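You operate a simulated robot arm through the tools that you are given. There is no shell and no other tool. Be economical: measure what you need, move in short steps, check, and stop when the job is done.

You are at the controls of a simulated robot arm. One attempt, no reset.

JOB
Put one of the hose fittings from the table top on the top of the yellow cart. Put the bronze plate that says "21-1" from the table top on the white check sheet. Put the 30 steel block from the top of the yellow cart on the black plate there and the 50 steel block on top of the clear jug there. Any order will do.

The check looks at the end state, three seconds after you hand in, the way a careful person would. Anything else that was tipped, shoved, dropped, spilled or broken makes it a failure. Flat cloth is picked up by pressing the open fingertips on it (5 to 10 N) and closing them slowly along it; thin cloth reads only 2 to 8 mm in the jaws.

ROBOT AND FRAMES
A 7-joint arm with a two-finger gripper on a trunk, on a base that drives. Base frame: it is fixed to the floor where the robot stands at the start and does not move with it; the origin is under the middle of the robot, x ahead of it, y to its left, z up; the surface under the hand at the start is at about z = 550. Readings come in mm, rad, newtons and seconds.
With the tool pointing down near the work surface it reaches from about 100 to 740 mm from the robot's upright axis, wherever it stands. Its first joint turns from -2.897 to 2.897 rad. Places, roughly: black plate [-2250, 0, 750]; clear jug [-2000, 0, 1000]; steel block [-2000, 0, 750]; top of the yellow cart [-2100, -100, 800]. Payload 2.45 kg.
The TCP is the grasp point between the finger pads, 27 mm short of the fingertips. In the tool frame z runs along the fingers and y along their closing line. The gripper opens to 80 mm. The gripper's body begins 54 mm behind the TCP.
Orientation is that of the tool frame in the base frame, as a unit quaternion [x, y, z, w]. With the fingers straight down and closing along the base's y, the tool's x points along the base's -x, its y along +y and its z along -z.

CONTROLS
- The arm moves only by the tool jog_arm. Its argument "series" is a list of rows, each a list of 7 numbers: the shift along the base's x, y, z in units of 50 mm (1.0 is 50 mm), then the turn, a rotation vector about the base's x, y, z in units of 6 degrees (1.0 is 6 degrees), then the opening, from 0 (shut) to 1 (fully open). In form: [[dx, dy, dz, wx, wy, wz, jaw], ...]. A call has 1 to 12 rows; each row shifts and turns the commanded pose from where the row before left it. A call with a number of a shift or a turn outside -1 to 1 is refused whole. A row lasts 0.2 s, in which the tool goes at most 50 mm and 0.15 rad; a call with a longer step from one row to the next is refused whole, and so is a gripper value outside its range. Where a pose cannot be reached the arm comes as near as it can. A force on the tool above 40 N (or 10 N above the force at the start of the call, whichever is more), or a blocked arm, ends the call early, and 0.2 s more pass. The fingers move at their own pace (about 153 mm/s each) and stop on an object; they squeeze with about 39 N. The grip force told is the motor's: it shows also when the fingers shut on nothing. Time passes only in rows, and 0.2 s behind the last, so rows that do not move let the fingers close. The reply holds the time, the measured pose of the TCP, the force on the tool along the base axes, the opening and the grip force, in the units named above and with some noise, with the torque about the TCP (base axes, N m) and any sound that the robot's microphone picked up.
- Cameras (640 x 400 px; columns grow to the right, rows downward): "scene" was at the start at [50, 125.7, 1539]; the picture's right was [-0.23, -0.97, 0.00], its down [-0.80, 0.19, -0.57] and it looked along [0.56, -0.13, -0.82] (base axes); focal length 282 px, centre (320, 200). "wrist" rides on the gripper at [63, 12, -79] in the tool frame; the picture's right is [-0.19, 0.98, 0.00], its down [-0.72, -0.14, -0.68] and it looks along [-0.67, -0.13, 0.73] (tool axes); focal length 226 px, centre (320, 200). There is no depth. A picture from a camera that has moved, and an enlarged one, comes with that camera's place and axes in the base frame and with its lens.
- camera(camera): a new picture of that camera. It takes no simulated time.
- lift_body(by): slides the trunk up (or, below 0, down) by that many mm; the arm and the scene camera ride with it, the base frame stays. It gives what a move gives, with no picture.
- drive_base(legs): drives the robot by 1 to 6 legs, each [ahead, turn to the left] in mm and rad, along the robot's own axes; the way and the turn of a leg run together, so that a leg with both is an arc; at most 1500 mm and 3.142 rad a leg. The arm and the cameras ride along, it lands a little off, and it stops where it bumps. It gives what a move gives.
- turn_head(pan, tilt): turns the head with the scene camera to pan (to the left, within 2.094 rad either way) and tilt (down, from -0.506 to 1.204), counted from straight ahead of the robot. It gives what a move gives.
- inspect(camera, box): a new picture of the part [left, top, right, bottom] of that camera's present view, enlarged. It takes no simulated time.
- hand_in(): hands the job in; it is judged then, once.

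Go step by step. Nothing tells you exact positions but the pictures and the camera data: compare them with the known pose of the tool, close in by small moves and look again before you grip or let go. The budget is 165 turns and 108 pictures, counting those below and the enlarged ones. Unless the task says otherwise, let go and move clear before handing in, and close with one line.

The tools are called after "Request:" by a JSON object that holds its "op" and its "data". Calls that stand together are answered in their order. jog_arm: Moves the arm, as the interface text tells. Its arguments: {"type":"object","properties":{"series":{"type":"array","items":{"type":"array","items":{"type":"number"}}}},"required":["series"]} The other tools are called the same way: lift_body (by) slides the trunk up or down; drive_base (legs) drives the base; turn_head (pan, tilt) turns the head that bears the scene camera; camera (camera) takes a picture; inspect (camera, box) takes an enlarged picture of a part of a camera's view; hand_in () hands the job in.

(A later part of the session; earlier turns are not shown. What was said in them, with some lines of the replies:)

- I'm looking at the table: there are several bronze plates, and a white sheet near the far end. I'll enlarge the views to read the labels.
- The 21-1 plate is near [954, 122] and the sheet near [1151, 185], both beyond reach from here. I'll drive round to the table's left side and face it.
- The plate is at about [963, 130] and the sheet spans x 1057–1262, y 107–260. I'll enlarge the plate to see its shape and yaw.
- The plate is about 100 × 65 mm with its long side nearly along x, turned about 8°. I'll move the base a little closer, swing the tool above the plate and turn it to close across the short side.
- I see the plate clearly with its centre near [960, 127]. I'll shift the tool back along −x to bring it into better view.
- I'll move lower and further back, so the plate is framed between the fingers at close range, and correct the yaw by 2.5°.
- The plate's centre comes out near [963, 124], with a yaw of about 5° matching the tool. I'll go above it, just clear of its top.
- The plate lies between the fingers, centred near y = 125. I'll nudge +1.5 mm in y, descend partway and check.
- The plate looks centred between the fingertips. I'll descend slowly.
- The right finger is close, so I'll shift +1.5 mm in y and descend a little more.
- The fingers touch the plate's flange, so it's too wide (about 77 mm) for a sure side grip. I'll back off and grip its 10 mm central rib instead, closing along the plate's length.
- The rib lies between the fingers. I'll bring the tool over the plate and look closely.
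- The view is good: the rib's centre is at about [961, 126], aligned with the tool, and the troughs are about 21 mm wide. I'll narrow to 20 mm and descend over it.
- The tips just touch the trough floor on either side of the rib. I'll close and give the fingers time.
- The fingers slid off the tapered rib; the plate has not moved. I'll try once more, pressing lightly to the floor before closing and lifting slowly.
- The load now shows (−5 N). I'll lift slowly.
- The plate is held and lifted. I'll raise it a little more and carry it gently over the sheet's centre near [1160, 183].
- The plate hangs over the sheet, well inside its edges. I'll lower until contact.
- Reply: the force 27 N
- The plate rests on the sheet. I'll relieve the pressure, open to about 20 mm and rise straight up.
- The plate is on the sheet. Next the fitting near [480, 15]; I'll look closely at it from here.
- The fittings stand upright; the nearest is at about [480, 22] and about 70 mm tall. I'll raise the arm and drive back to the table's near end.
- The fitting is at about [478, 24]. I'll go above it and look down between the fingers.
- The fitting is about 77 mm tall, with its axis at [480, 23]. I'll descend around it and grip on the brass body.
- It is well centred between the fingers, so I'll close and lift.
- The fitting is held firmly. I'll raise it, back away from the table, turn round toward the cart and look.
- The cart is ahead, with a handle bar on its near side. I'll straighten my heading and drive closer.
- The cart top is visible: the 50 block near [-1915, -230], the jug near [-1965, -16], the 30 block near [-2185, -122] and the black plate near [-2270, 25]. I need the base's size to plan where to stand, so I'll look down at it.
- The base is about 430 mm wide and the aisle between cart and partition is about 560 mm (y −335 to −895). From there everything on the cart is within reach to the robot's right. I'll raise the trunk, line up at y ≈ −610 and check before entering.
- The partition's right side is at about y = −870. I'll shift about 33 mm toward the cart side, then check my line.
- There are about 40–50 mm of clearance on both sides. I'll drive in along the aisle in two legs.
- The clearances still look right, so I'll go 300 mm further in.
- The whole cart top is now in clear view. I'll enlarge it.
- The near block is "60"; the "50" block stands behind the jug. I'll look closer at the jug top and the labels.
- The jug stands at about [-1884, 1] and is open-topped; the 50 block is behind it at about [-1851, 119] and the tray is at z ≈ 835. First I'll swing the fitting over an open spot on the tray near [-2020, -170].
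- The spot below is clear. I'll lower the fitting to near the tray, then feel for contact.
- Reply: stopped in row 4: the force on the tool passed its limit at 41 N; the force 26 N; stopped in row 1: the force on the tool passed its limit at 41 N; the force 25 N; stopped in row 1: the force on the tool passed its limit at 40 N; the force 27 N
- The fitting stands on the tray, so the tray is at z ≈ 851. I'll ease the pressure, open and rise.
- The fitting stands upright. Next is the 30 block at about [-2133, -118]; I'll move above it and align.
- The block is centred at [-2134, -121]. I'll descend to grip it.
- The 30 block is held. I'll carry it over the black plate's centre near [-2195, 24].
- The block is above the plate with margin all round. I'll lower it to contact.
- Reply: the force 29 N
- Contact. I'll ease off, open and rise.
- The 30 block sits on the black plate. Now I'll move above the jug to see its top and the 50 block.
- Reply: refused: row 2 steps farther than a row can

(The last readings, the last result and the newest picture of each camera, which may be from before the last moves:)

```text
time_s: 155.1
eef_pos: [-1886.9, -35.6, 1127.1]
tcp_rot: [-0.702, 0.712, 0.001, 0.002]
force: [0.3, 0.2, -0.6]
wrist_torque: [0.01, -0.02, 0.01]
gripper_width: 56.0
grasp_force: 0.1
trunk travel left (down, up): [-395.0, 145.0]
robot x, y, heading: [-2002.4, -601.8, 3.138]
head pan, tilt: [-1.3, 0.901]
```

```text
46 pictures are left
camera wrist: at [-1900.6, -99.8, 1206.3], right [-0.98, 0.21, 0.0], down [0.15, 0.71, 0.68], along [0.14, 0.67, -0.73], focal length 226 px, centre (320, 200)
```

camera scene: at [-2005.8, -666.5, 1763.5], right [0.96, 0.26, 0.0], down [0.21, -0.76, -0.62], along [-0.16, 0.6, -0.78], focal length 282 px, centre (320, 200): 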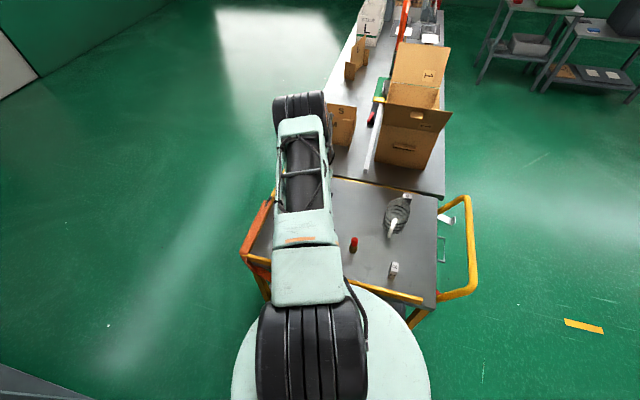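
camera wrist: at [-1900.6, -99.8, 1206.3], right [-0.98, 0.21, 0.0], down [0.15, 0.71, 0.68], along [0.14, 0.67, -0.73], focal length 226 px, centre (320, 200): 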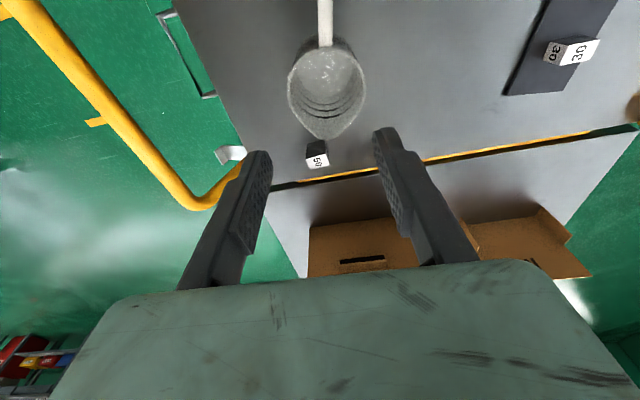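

Request:
{"op": "inspect", "data": {"camera": "wrist", "box": [250, 0, 400, 180]}}

```text
2.22 times, centred on (325, 90) of wrist
camera zoom: at [-1900.6, -99.8, 1206.3], right [-0.98, 0.21, 0.0], down [0.15, 0.71, 0.68], along [0.14, 0.67, -0.73], focal length 502 px, centre (309, 444)
```

zoom: 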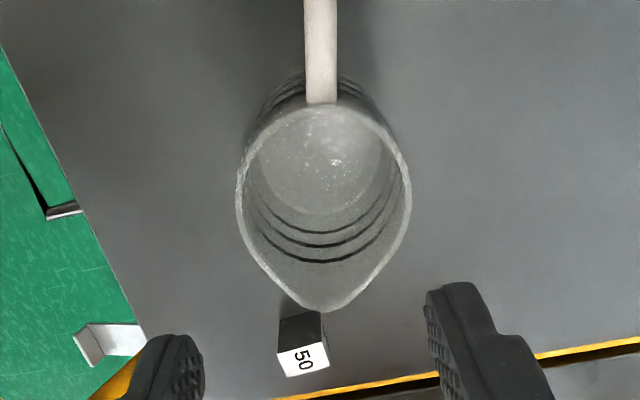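

The jug is open-topped with a spout toward +y and the handle toward the robot. The 50 block stands beyond the spout near [-1854, 105]. I'll turn the tool 90° so the camera stays clear of the jug, and go above the block.

Request:
{"op": "jog_arm", "data": {"series": [[0, 0.25, 0, 0, 0, 1, 0.9], [0, 0.25, 0, 0, 0, 1, 0.9], [0, 0.25, 0, 0, 0, 1, 0.9], [0, 0.25, 0, 0, 0, 1, 0.9], [0, 0.25, 0, 0, 0, 1, 0.9], [0, 0.25, 0, 0, 0, 1, 0.9], [0, 0.25, 0, 0, 0, 1, 0.9], [0, 0.25, 0, 0, 0, 1, 0.9], [0, 0.25, 0, 0, 0, 1, 0.9], [0, 0.25, 0, 0, 0, 1, 0.9], [0, 0.25, 0, 0, 0, 1, 0.9], [0, 0, 0, 0, 0, 1, 0.9]]}}

Request:
{"op": "jog_arm", "data": {"series": [[0.3, 0, 0, 0, 0, 1, 0.9], [0.3, 0, 0, 0, 0, 1, 0.9], [0.3, 0, 0, 0, 0, 1, 0.9], [0.3, 0, 0, 0, 0, 0.2, 0.9], [0.3, 0, 0, 0, 0, 0, 0.9], [0.3, 0, 0, 0, 0, 0, 0.9], [0, 0, 0, 0, 0, 0, 0.9]]}}

Request:
{"op": "camera", "data": {"camera": "wrist"}}

```text
time_s: 157.7
eef_pos: [-1886.8, 102.6, 1127.8]
tcp_rot: [0.987, -0.163, -0.001, 0.0]
force: [-0.6, 0.5, 0.6]
wrist_torque: [-0.01, -0.05, -0.01]
gripper_width: 72.1
grasp_force: 0.1
trunk travel left (down, up): [-395.0, 145.0]
robot x, y, heading: [-2002.3, -603.7, 3.137]
head pan, tilt: [-1.3, 0.901]
```

```text
time_s: 159.3
eef_pos: [-1796.5, 100.8, 1130.8]
tcp_rot: [1.0, 0.002, -0.002, 0.001]
force: [-0.3, -0.5, 0.0]
wrist_torque: [0.01, 0.0, -0.02]
gripper_width: 71.7
grasp_force: 0.1
trunk travel left (down, up): [-395.0, 145.0]
robot x, y, heading: [-2000.2, -600.5, 3.135]
head pan, tilt: [-1.3, 0.901]
```

```text
44 pictures are left
camera wrist: at [-1731.6, 89.4, 1209.3], right [-0.19, -0.98, 0.0], down [-0.72, 0.14, 0.68], along [-0.67, 0.13, -0.73], focal length 226 px, centre (320, 200)
```

wrist: 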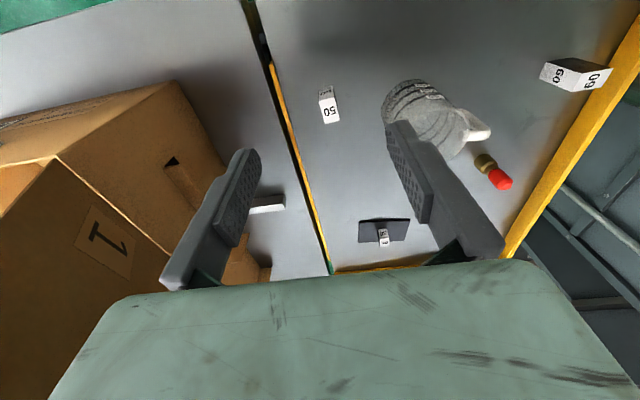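

Request:
{"op": "inspect", "data": {"camera": "wrist", "box": [290, 60, 410, 150]}}

```text
4.44 times, centred on (350, 105) of wrist
camera zoom: at [-1731.6, 89.4, 1209.3], right [-0.19, -0.98, 0.0], down [-0.72, 0.14, 0.68], along [-0.67, 0.13, -0.73], focal length 1005 px, centre (187, 622)
```

zoom: 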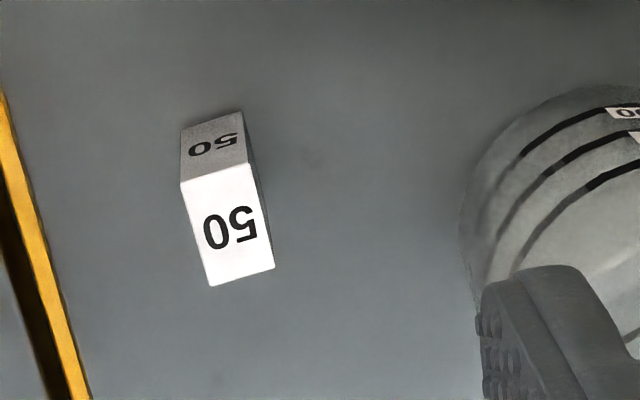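

The 50 block measures about 33 × 20 × 50 mm, upright, square to the axes, centred at [-1853, 100]. I'll move over it and descend.

Request:
{"op": "jog_arm", "data": {"series": [[-0.6, 0, -0.7, 0, 0, 0, 0.9], [-0.53, 0, -0.8, 0, 0, 0, 0.9], [0, 0, -0.8, 0, 0, 0, 0.9], [0, 0, -0.8, 0, 0, 0, 0.9], [0, 0, -0.5, 0, 0, 0, 0.9], [0, 0, 0, 0, 0, 0, 0.9]]}}

Request:
{"op": "camera", "data": {"camera": "wrist"}}

```text
time_s: 160.7
eef_pos: [-1850.0, 101.2, 951.4]
tcp_rot: [1.0, 0.003, -0.002, -0.001]
force: [-0.4, 0.0, -0.1]
wrist_torque: [-0.02, -0.01, 0.01]
gripper_width: 72.0
grasp_force: 0.1
trunk travel left (down, up): [-395.0, 145.0]
robot x, y, heading: [-2000.4, -601.6, 3.134]
head pan, tilt: [-1.3, 0.901]
```

```text
42 pictures are left
camera wrist: at [-1785.5, 89.8, 1030.6], right [-0.19, -0.98, 0.0], down [-0.72, 0.14, 0.68], along [-0.67, 0.13, -0.73], focal length 226 px, centre (320, 200)
```

wrist: 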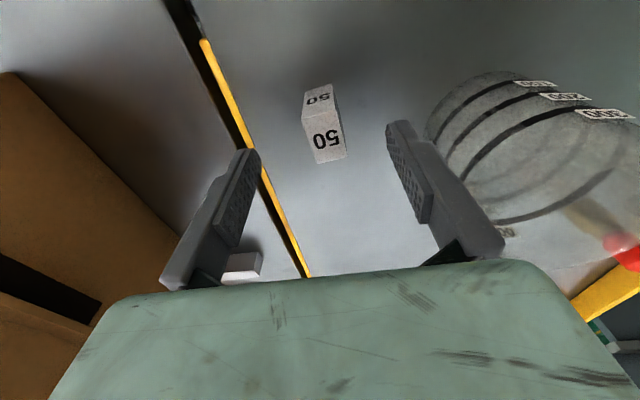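

Request:
{"op": "jog_arm", "data": {"series": [[-0.04, -0.02, -0.4, 0, 0, 0, 0.9], [0, 0, -0.4, 0, 0, 0, 0.8], [0, 0, -0.3, 0, 0, 0, 0.7], [0, 0, -0.1, 0, 0, 0, 0.6], [0, 0, 0, 0, 0, 0, 0.6]]}}

Request:
{"op": "inspect", "data": {"camera": "wrist", "box": [200, 60, 440, 230]}}

```text
time_s: 161.9
eef_pos: [-1855.8, 100.3, 889.1]
tcp_rot: [1.0, 0.003, -0.002, 0.0]
force: [-0.3, -0.1, 0.7]
wrist_torque: [-0.01, 0.02, 0.01]
gripper_width: 47.9
grasp_force: 0.1
trunk travel left (down, up): [-395.0, 145.0]
robot x, y, heading: [-2001.8, -602.0, 3.134]
head pan, tilt: [-1.3, 0.901]
```

```text
2.35 times, centred on (320, 145) of wrist
camera zoom: at [-1790.6, 87.8, 967.7], right [-0.19, -0.98, 0.0], down [-0.72, 0.14, 0.68], along [-0.67, 0.13, -0.73], focal length 532 px, centre (320, 329)
```

zoom: 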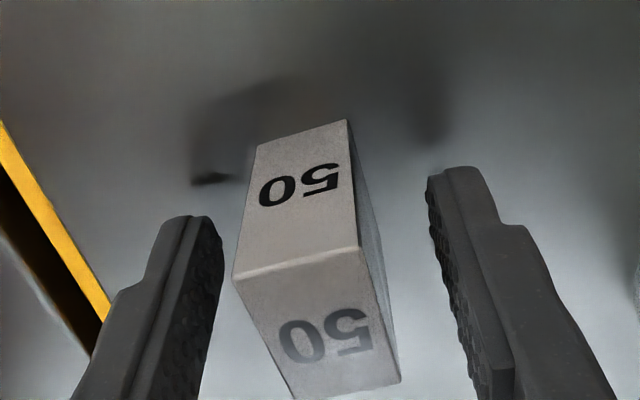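

The block is centred between the fingers, so I'll close and lift.

Request:
{"op": "jog_arm", "data": {"series": [[0, 0, 0, 0, 0, 0, 0.4], [0, 0, 0, 0, 0, 0, 0.28], [0, 0, 0, 0, 0, 0, 0.1], [0, 0, 0, 0, 0, 0, 0], [0, 0, 0, 0, 0, 0, 0]]}}

Request:
{"op": "jog_arm", "data": {"series": [[0, 0, 0.2, 0, 0, 0, 0], [0, 0, 0.5, 0, 0, 0, 0], [0, 0, 0.8, 0, 0, 0, 0], [0, 0, 0.8, 0, 0, 0, 0], [0, 0, 0.8, 0, 0, 0, 0], [0, 0, 0, 0, 0, 0, 0]]}}

Request:
{"op": "camera", "data": {"camera": "wrist"}}

```text
time_s: 163.1
eef_pos: [-1854.8, 100.8, 887.5]
tcp_rot: [1.0, 0.003, -0.002, 0.001]
force: [0.1, -0.3, 0.2]
wrist_torque: [0.01, -0.03, 0.03]
gripper_width: 21.5
grasp_force: 39.1
trunk travel left (down, up): [-395.0, 145.0]
robot x, y, heading: [-2004.7, -599.1, 3.134]
head pan, tilt: [-1.3, 0.901]
```

```text
time_s: 164.5
eef_pos: [-1855.5, 99.3, 1043.9]
tcp_rot: [1.0, 0.003, -0.001, 0.0]
force: [0.6, 0.8, -3.5]
wrist_torque: [-0.05, -0.02, 0.01]
gripper_width: 21.6
grasp_force: 39.0
trunk travel left (down, up): [-395.0, 145.0]
robot x, y, heading: [-2002.2, -605.8, 3.136]
head pan, tilt: [-1.3, 0.901]
```

```text
40 pictures are left
camera wrist: at [-1791.2, 87.7, 1122.7], right [-0.19, -0.98, 0.0], down [-0.72, 0.14, 0.68], along [-0.67, 0.13, -0.73], focal length 226 px, centre (320, 200)
```

wrist: 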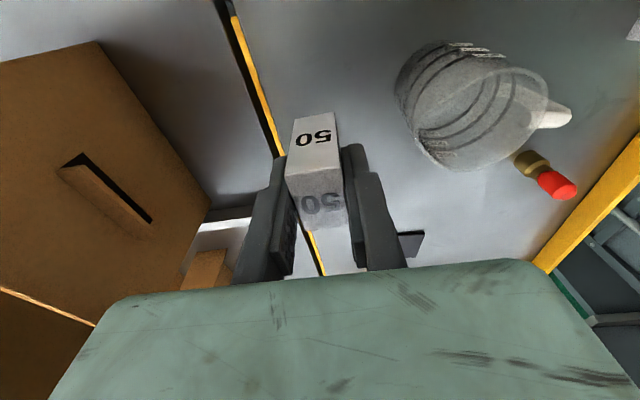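

Request:
{"op": "inspect", "data": {"camera": "wrist", "box": [380, 20, 600, 200]}}

```text
2.22 times, centred on (490, 110) of wrist
camera zoom: at [-1791.2, 87.7, 1122.7], right [-0.19, -0.98, 0.0], down [-0.72, 0.14, 0.68], along [-0.67, 0.13, -0.73], focal length 502 px, centre (-58, 400)
```

zoom: 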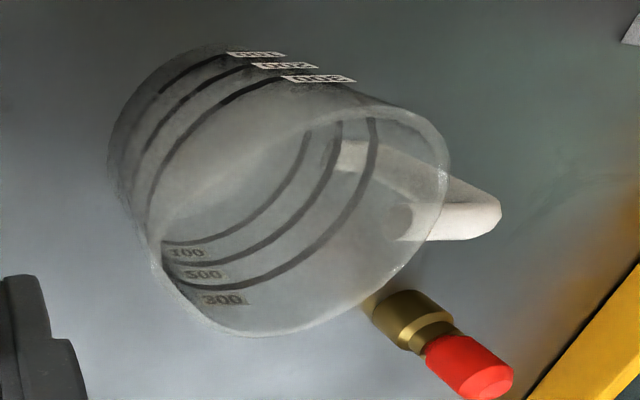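

The 50 block is held. The jug's rim is centred near [-1889, -19] with the rim at z ≈ 965; I'll bring the block over it and look before lowering.

Request:
{"op": "jog_arm", "data": {"series": [[0, 0, 0.3, 0, 0, 0, 0], [-0.1, -0.4, 0, 0, 0, 0, 0], [-0.15, -0.5, 0, 0, 0, 0, 0], [-0.15, -0.5, 0, 0, 0, 0, 0], [-0.15, -0.5, 0, 0, 0, 0, 0], [-0.13, -0.45, 0, 0, 0, 0, 0], [0, 0, 0, 0, 0, 0, 0]]}}

Request:
{"op": "camera", "data": {"camera": "wrist"}}

Request:
{"op": "inspect", "data": {"camera": "scene", "box": [300, 130, 480, 290]}}

```text
time_s: 166.1
eef_pos: [-1886.5, -14.7, 1059.9]
tcp_rot: [1.0, 0.003, -0.002, 0.0]
force: [0.7, 0.5, -3.0]
wrist_torque: [0.01, -0.01, 0.02]
gripper_width: 21.5
grasp_force: 38.8
trunk travel left (down, up): [-395.0, 145.0]
robot x, y, heading: [-2002.7, -602.2, 3.139]
head pan, tilt: [-1.3, 0.901]
```

```text
38 pictures are left
camera wrist: at [-1823.3, -27.5, 1138.3], right [-0.19, -0.98, 0.0], down [-0.72, 0.14, 0.68], along [-0.67, 0.13, -0.73], focal length 226 px, centre (320, 200)
```

wrist: 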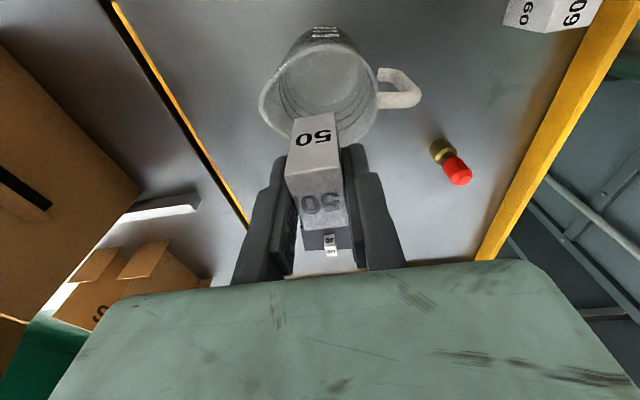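

```text
2.50 times, centred on (390, 210) of scene
camera zoom: at [-2005.5, -666.1, 1763.5], right [0.96, 0.26, 0.0], down [0.21, -0.76, -0.62], along [-0.16, 0.6, -0.78], focal length 704 px, centre (145, 175)
```

zoom: 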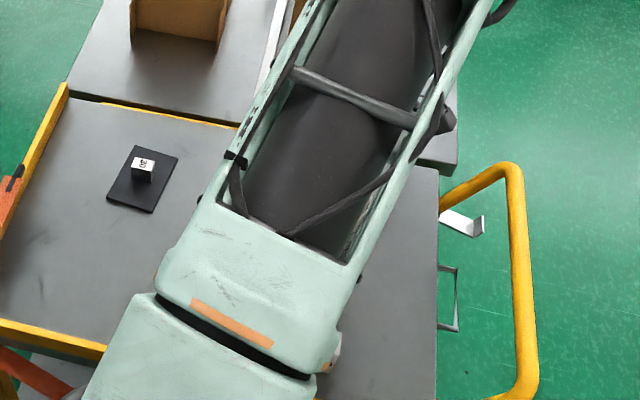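

I'll centre over the opening and lower slowly, feeling whether the top resists at rim height.

Request:
{"op": "jog_arm", "data": {"series": [[-0.05, -0.08, -0.3, 0, 0, 0, 0], [0, 0, -0.4, 0, 0, 0, 0], [0, 0, -0.3, 0, 0, 0, 0], [0, 0, 0, 0, 0, 0, 0]]}}

Request:
{"op": "jog_arm", "data": {"series": [[0, 0, -0.08, 0, 0, 0, 0], [0, 0, -0.08, 0, 0, 0, 0], [0, 0, 0, 0, 0, 0, 0]]}}

Request:
{"op": "camera", "data": {"camera": "wrist"}}

```text
time_s: 167.1
eef_pos: [-1889.5, -20.9, 1008.0]
tcp_rot: [1.0, 0.004, -0.002, 0.0]
force: [-0.9, -0.2, -2.4]
wrist_torque: [0.0, 0.03, 0.01]
gripper_width: 21.1
grasp_force: 39.1
trunk travel left (down, up): [-395.0, 145.0]
robot x, y, heading: [-2007.2, -604.9, 3.135]
head pan, tilt: [-1.3, 0.901]
```

```text
time_s: 167.9
eef_pos: [-1891.4, -20.8, 1000.6]
tcp_rot: [1.0, 0.003, -0.002, 0.0]
force: [0.2, -0.3, -3.0]
wrist_torque: [0.01, 0.02, -0.01]
gripper_width: 21.2
grasp_force: 38.9
trunk travel left (down, up): [-395.0, 145.0]
robot x, y, heading: [-2002.9, -603.2, 3.133]
head pan, tilt: [-1.3, 0.901]
```

```text
36 pictures are left
camera wrist: at [-1826.5, -33.2, 1079.7], right [-0.19, -0.98, 0.0], down [-0.72, 0.14, 0.68], along [-0.67, 0.13, -0.73], focal length 226 px, centre (320, 200)
```

wrist: 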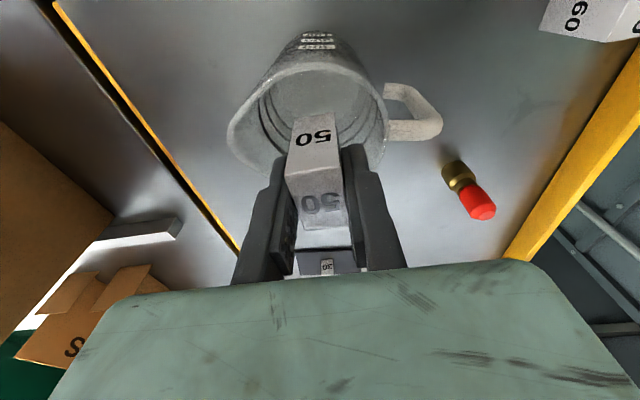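

Request:
{"op": "jog_arm", "data": {"series": [[0, 0, -0.08, 0, 0, 0, 0], [0, 0, -0.08, 0, 0, 0, 0], [0, 0, 0, 0, 0, 0, 0]]}}

Request:
{"op": "jog_arm", "data": {"series": [[0, 0, -0.08, 0, 0, 0, 0], [0, 0, -0.08, 0, 0, 0, 0], [0, 0, 0, 0, 0, 0, 0]]}}

Request:
{"op": "camera", "data": {"camera": "wrist"}}

```text
time_s: 168.5
eef_pos: [-1890.0, -18.7, 999.5]
tcp_rot: [1.0, 0.003, 0.001, -0.004]
force: [-2.9, -6.0, 21.3]
wrist_torque: [-0.38, 0.3, 0.01]
gripper_width: 21.4
grasp_force: 39.6
trunk travel left (down, up): [-395.0, 145.0]
robot x, y, heading: [-2007.5, -602.6, 3.14]
head pan, tilt: [-1.3, 0.901]
stopped in row 3: the force on the tool passed its limit at 42 N (the readings are from after the stop); the commanded pose is now the measured one
```

```text
time_s: 168.9
eef_pos: [-1891.0, -16.5, 998.8]
tcp_rot: [1.0, 0.002, 0.001, -0.006]
force: [-2.9, -5.8, 22.4]
wrist_torque: [-0.39, 0.46, -0.01]
gripper_width: 21.3
grasp_force: 38.8
trunk travel left (down, up): [-395.0, 145.0]
robot x, y, heading: [-1999.7, -602.0, 3.134]
head pan, tilt: [-1.3, 0.901]
stopped in row 1: the force on the tool passed its limit at 42 N (the readings are from after the stop); the commanded pose is now the measured one
```

```text
35 pictures are left
camera wrist: at [-1825.8, -29.6, 1077.9], right [-0.19, -0.98, -0.01], down [-0.72, 0.13, 0.68], along [-0.67, 0.14, -0.73], focal length 226 px, centre (320, 200)
```

wrist: 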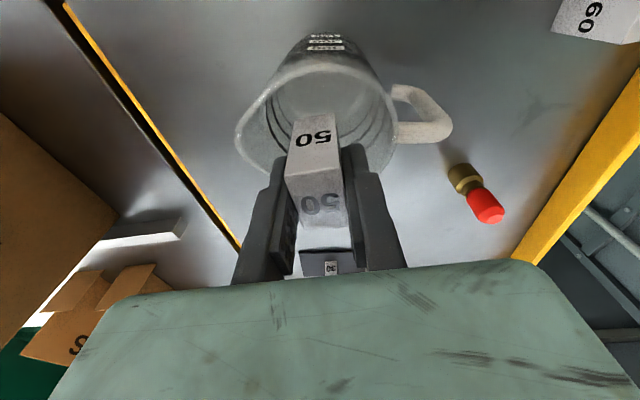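

There's firm resistance at rim height (block bottom ≈ 964) with the contact well inside the rim, so the top bears load. I'll lift slightly, recentre and set it down gently.

Request:
{"op": "jog_arm", "data": {"series": [[0, 0, 0.1, 0, 0, 0, 0], [0.03, -0.05, 0, 0, 0, 0, 0], [0, 0, 0, 0, 0, 0, 0]]}}

Request:
{"op": "jog_arm", "data": {"series": [[0, 0, -0.05, 0, 0, 0, 0], [0, 0, 0, 0, 0, 0, 0]]}}

Request:
{"op": "jog_arm", "data": {"series": [[0, 0, -0.03, 0, 0, 0, 0], [0, 0, 0, 0, 0, 0, 0]]}}

```text
time_s: 169.7
eef_pos: [-1890.7, -19.5, 1000.9]
tcp_rot: [1.0, 0.002, 0.001, -0.005]
force: [-0.5, 0.6, -2.9]
wrist_torque: [0.0, 0.0, -0.02]
gripper_width: 21.5
grasp_force: 39.2
trunk travel left (down, up): [-395.0, 145.0]
robot x, y, heading: [-2004.4, -598.7, 3.135]
head pan, tilt: [-1.3, 0.901]
```

```text
time_s: 170.3
eef_pos: [-1889.3, -18.2, 999.1]
tcp_rot: [1.0, 0.003, 0.0, -0.006]
force: [-0.4, 1.0, 0.2]
wrist_torque: [-0.03, 0.03, -0.01]
gripper_width: 21.4
grasp_force: 39.2
trunk travel left (down, up): [-395.0, 145.0]
robot x, y, heading: [-2008.9, -601.3, 3.133]
head pan, tilt: [-1.3, 0.901]
```

```text
time_s: 170.9
eef_pos: [-1888.6, -19.3, 998.8]
tcp_rot: [1.0, 0.002, 0.0, -0.006]
force: [-1.0, -0.1, 11.4]
wrist_torque: [-0.14, 0.15, -0.06]
gripper_width: 21.5
grasp_force: 39.1
trunk travel left (down, up): [-395.0, 145.0]
robot x, y, heading: [-2007.5, -602.5, 3.135]
head pan, tilt: [-1.3, 0.901]
```

Gentle contact at 11 N. I'll correct the small tool tilt, ease to light contact, then open.

Request:
{"op": "jog_arm", "data": {"series": [[0, 0, 0.03, -0.11, 0, 0, 0], [0, 0, 0, 0, 0, 0, 0]]}}

Request:
{"op": "jog_arm", "data": {"series": [[0, 0, -0.02, 0, 0, 0, 0], [0, 0, 0, 0, 0, 0, 0]]}}

```text
time_s: 171.5
eef_pos: [-1888.1, -19.6, 999.3]
tcp_rot: [1.0, 0.002, -0.001, 0.001]
force: [-0.9, 1.9, 4.5]
wrist_torque: [0.05, 0.07, -0.03]
gripper_width: 21.7
grasp_force: 38.7
trunk travel left (down, up): [-395.0, 145.0]
robot x, y, heading: [-2002.6, -598.8, 3.135]
head pan, tilt: [-1.3, 0.901]
```

```text
time_s: 172.1
eef_pos: [-1888.7, -19.5, 998.2]
tcp_rot: [1.0, 0.002, 0.0, 0.0]
force: [-0.1, 0.8, 16.1]
wrist_torque: [0.05, 0.11, 0.03]
gripper_width: 21.7
grasp_force: 38.8
trunk travel left (down, up): [-395.0, 145.0]
robot x, y, heading: [-2003.3, -603.6, 3.136]
head pan, tilt: [-1.3, 0.901]
```

The contact is now flat and centred. I'll ease off, open slightly and check that the block stays.

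Request:
{"op": "jog_arm", "data": {"series": [[0, 0, 0.03, 0, 0, 0, 0], [0, 0, 0, 0, 0, 0, 0], [0, 0, 0, 0, 0, 0, 0.35], [0, 0, 0, 0, 0, 0, 0.4], [0, 0, 0, 0, 0, 0, 0.45], [0, 0, 0, 0, 0, 0, 0.45]]}}

Request:
{"op": "camera", "data": {"camera": "wrist"}}

```text
time_s: 173.5
eef_pos: [-1887.8, -20.5, 1000.0]
tcp_rot: [1.0, 0.003, 0.0, 0.0]
force: [-0.5, -0.4, -0.5]
wrist_torque: [0.0, 0.04, -0.01]
gripper_width: 36.0
grasp_force: 0.1
trunk travel left (down, up): [-395.0, 145.0]
robot x, y, heading: [-2005.1, -603.8, 3.137]
head pan, tilt: [-1.3, 0.901]
```

```text
34 pictures are left
camera wrist: at [-1824.2, -31.7, 1078.6], right [-0.19, -0.98, 0.0], down [-0.72, 0.14, 0.68], along [-0.67, 0.13, -0.73], focal length 226 px, centre (320, 200)
```

wrist: 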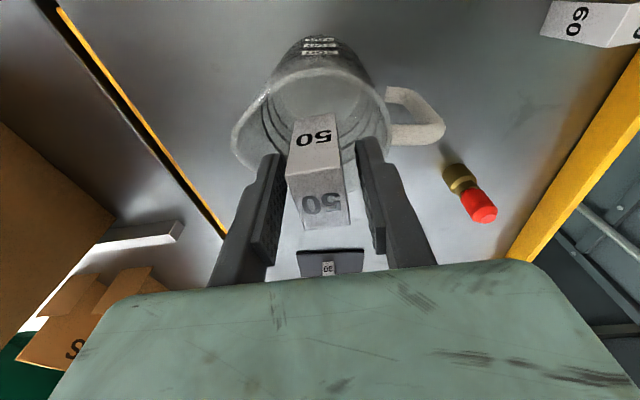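

The block stays standing on the jug top. I'll rise straight up and look again.

Request:
{"op": "jog_arm", "data": {"series": [[0, 0, 0, 0, 0, 0, 0.7], [0, 0, 0.3, 0, 0, 0, 0.7], [0, 0, 0.6, 0, 0, 0, 0.7], [0, 0, 0.8, 0, 0, 0, 0.7], [0, 0, 0.8, 0, 0, 0, 0.7], [0, 0, 0.6, 0, 0, 0, 0.7], [0, 0, 0, 0, 0, 0, 0.7]]}}

Request:
{"op": "camera", "data": {"camera": "wrist"}}

```text
time_s: 175.1
eef_pos: [-1888.6, -20.5, 1156.6]
tcp_rot: [1.0, 0.003, 0.0, 0.001]
force: [0.1, -0.3, 0.0]
wrist_torque: [-0.01, 0.0, -0.03]
gripper_width: 55.9
grasp_force: 0.0
trunk travel left (down, up): [-395.0, 145.0]
robot x, y, heading: [-2001.2, -599.8, 3.141]
head pan, tilt: [-1.3, 0.901]
```

```text
33 pictures are left
camera wrist: at [-1825.2, -30.7, 1236.5], right [-0.19, -0.98, 0.0], down [-0.72, 0.14, 0.68], along [-0.67, 0.13, -0.73], focal length 226 px, centre (320, 200)
```

wrist: 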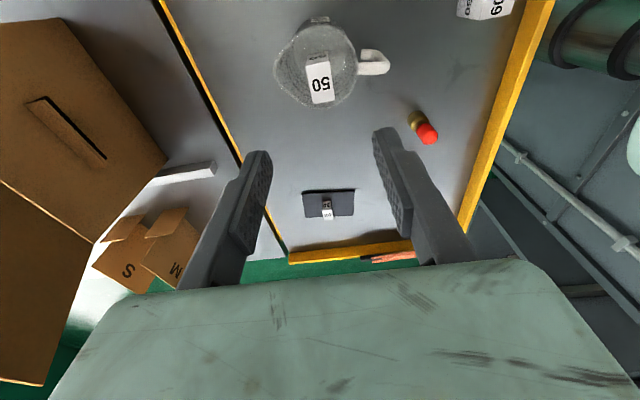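

The block stands on the jug. I'll move the arm aside and do a final check with the scene camera.

Request:
{"op": "jog_arm", "data": {"series": [[-0.8, -0.3, 0.1, 0, 0, 0, 0.7], [-0.8, -0.3, 0, 0, 0, 0, 0.7], [-0.8, -0.3, 0, 0, 0, 0, 0.7], [-0.8, -0.4, 0, 0, 0, 0, 0.7], [-0.8, -0.5, 0, 0, 0, 0, 0.7], [-0.8, -0.5, 0, 0, 0, 0, 0.7], [-0.8, -0.5, 0, 0, 0, 0, 0.7], [-0.8, -0.5, 0, 0, 0, 0, 0.7], [-0.8, -0.5, 0, 0, 0, 0, 0.7], [-0.8, -0.5, 0, 0, 0, 0, 0.7], [-0.8, -0.5, 0, 0, 0, 0, 0.7], [0, 0, 0, 0, 0, 0, 0.7]]}}

Request:
{"op": "inspect", "data": {"camera": "scene", "box": [270, 160, 450, 310]}}

Request:
{"op": "inspect", "data": {"camera": "scene", "box": [365, 165, 455, 245]}}

```text
time_s: 177.7
eef_pos: [-2326.5, -259.5, 1158.1]
tcp_rot: [1.0, 0.003, 0.0, 0.001]
force: [0.4, 0.1, -0.2]
wrist_torque: [-0.02, 0.0, 0.0]
gripper_width: 56.2
grasp_force: 0.1
trunk travel left (down, up): [-395.0, 145.0]
robot x, y, heading: [-2004.0, -603.7, 3.139]
head pan, tilt: [-1.3, 0.901]
```

```text
2.67 times, centred on (360, 235) of scene
camera zoom: at [-2005.2, -666.3, 1763.5], right [0.96, 0.26, 0.0], down [0.21, -0.76, -0.62], along [-0.16, 0.6, -0.78], focal length 752 px, centre (213, 107)
```

zoom: 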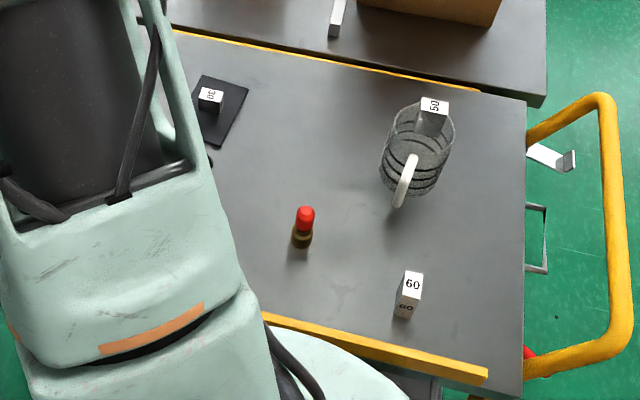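

```text
5.00 times, centred on (410, 205) of scene
camera zoom: at [-2005.2, -666.3, 1763.5], right [0.96, 0.26, 0.0], down [0.21, -0.76, -0.62], along [-0.16, 0.6, -0.78], focal length 1409 px, centre (-130, 175)
```

zoom: 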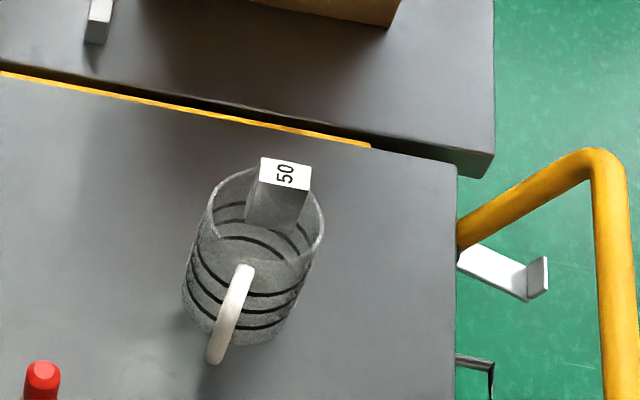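

All four placements look right: the fitting stands on the cart, the 21-1 plate is on the sheet, the 30 block is on the black plate and the 50 block is on the jug. The arm is clear, so I'm handing in.

Request:
{"op": "hand_in", "data": {}}

```text
The job is handed in.
```

I handed in the job with all four placements done: a hose fitting stands on the cart top, the 21-1 plate lies on the check sheet, the 30 block sits on the black plate, and the 50 block stands on the jug (open-topped, but it held the block at rim height).
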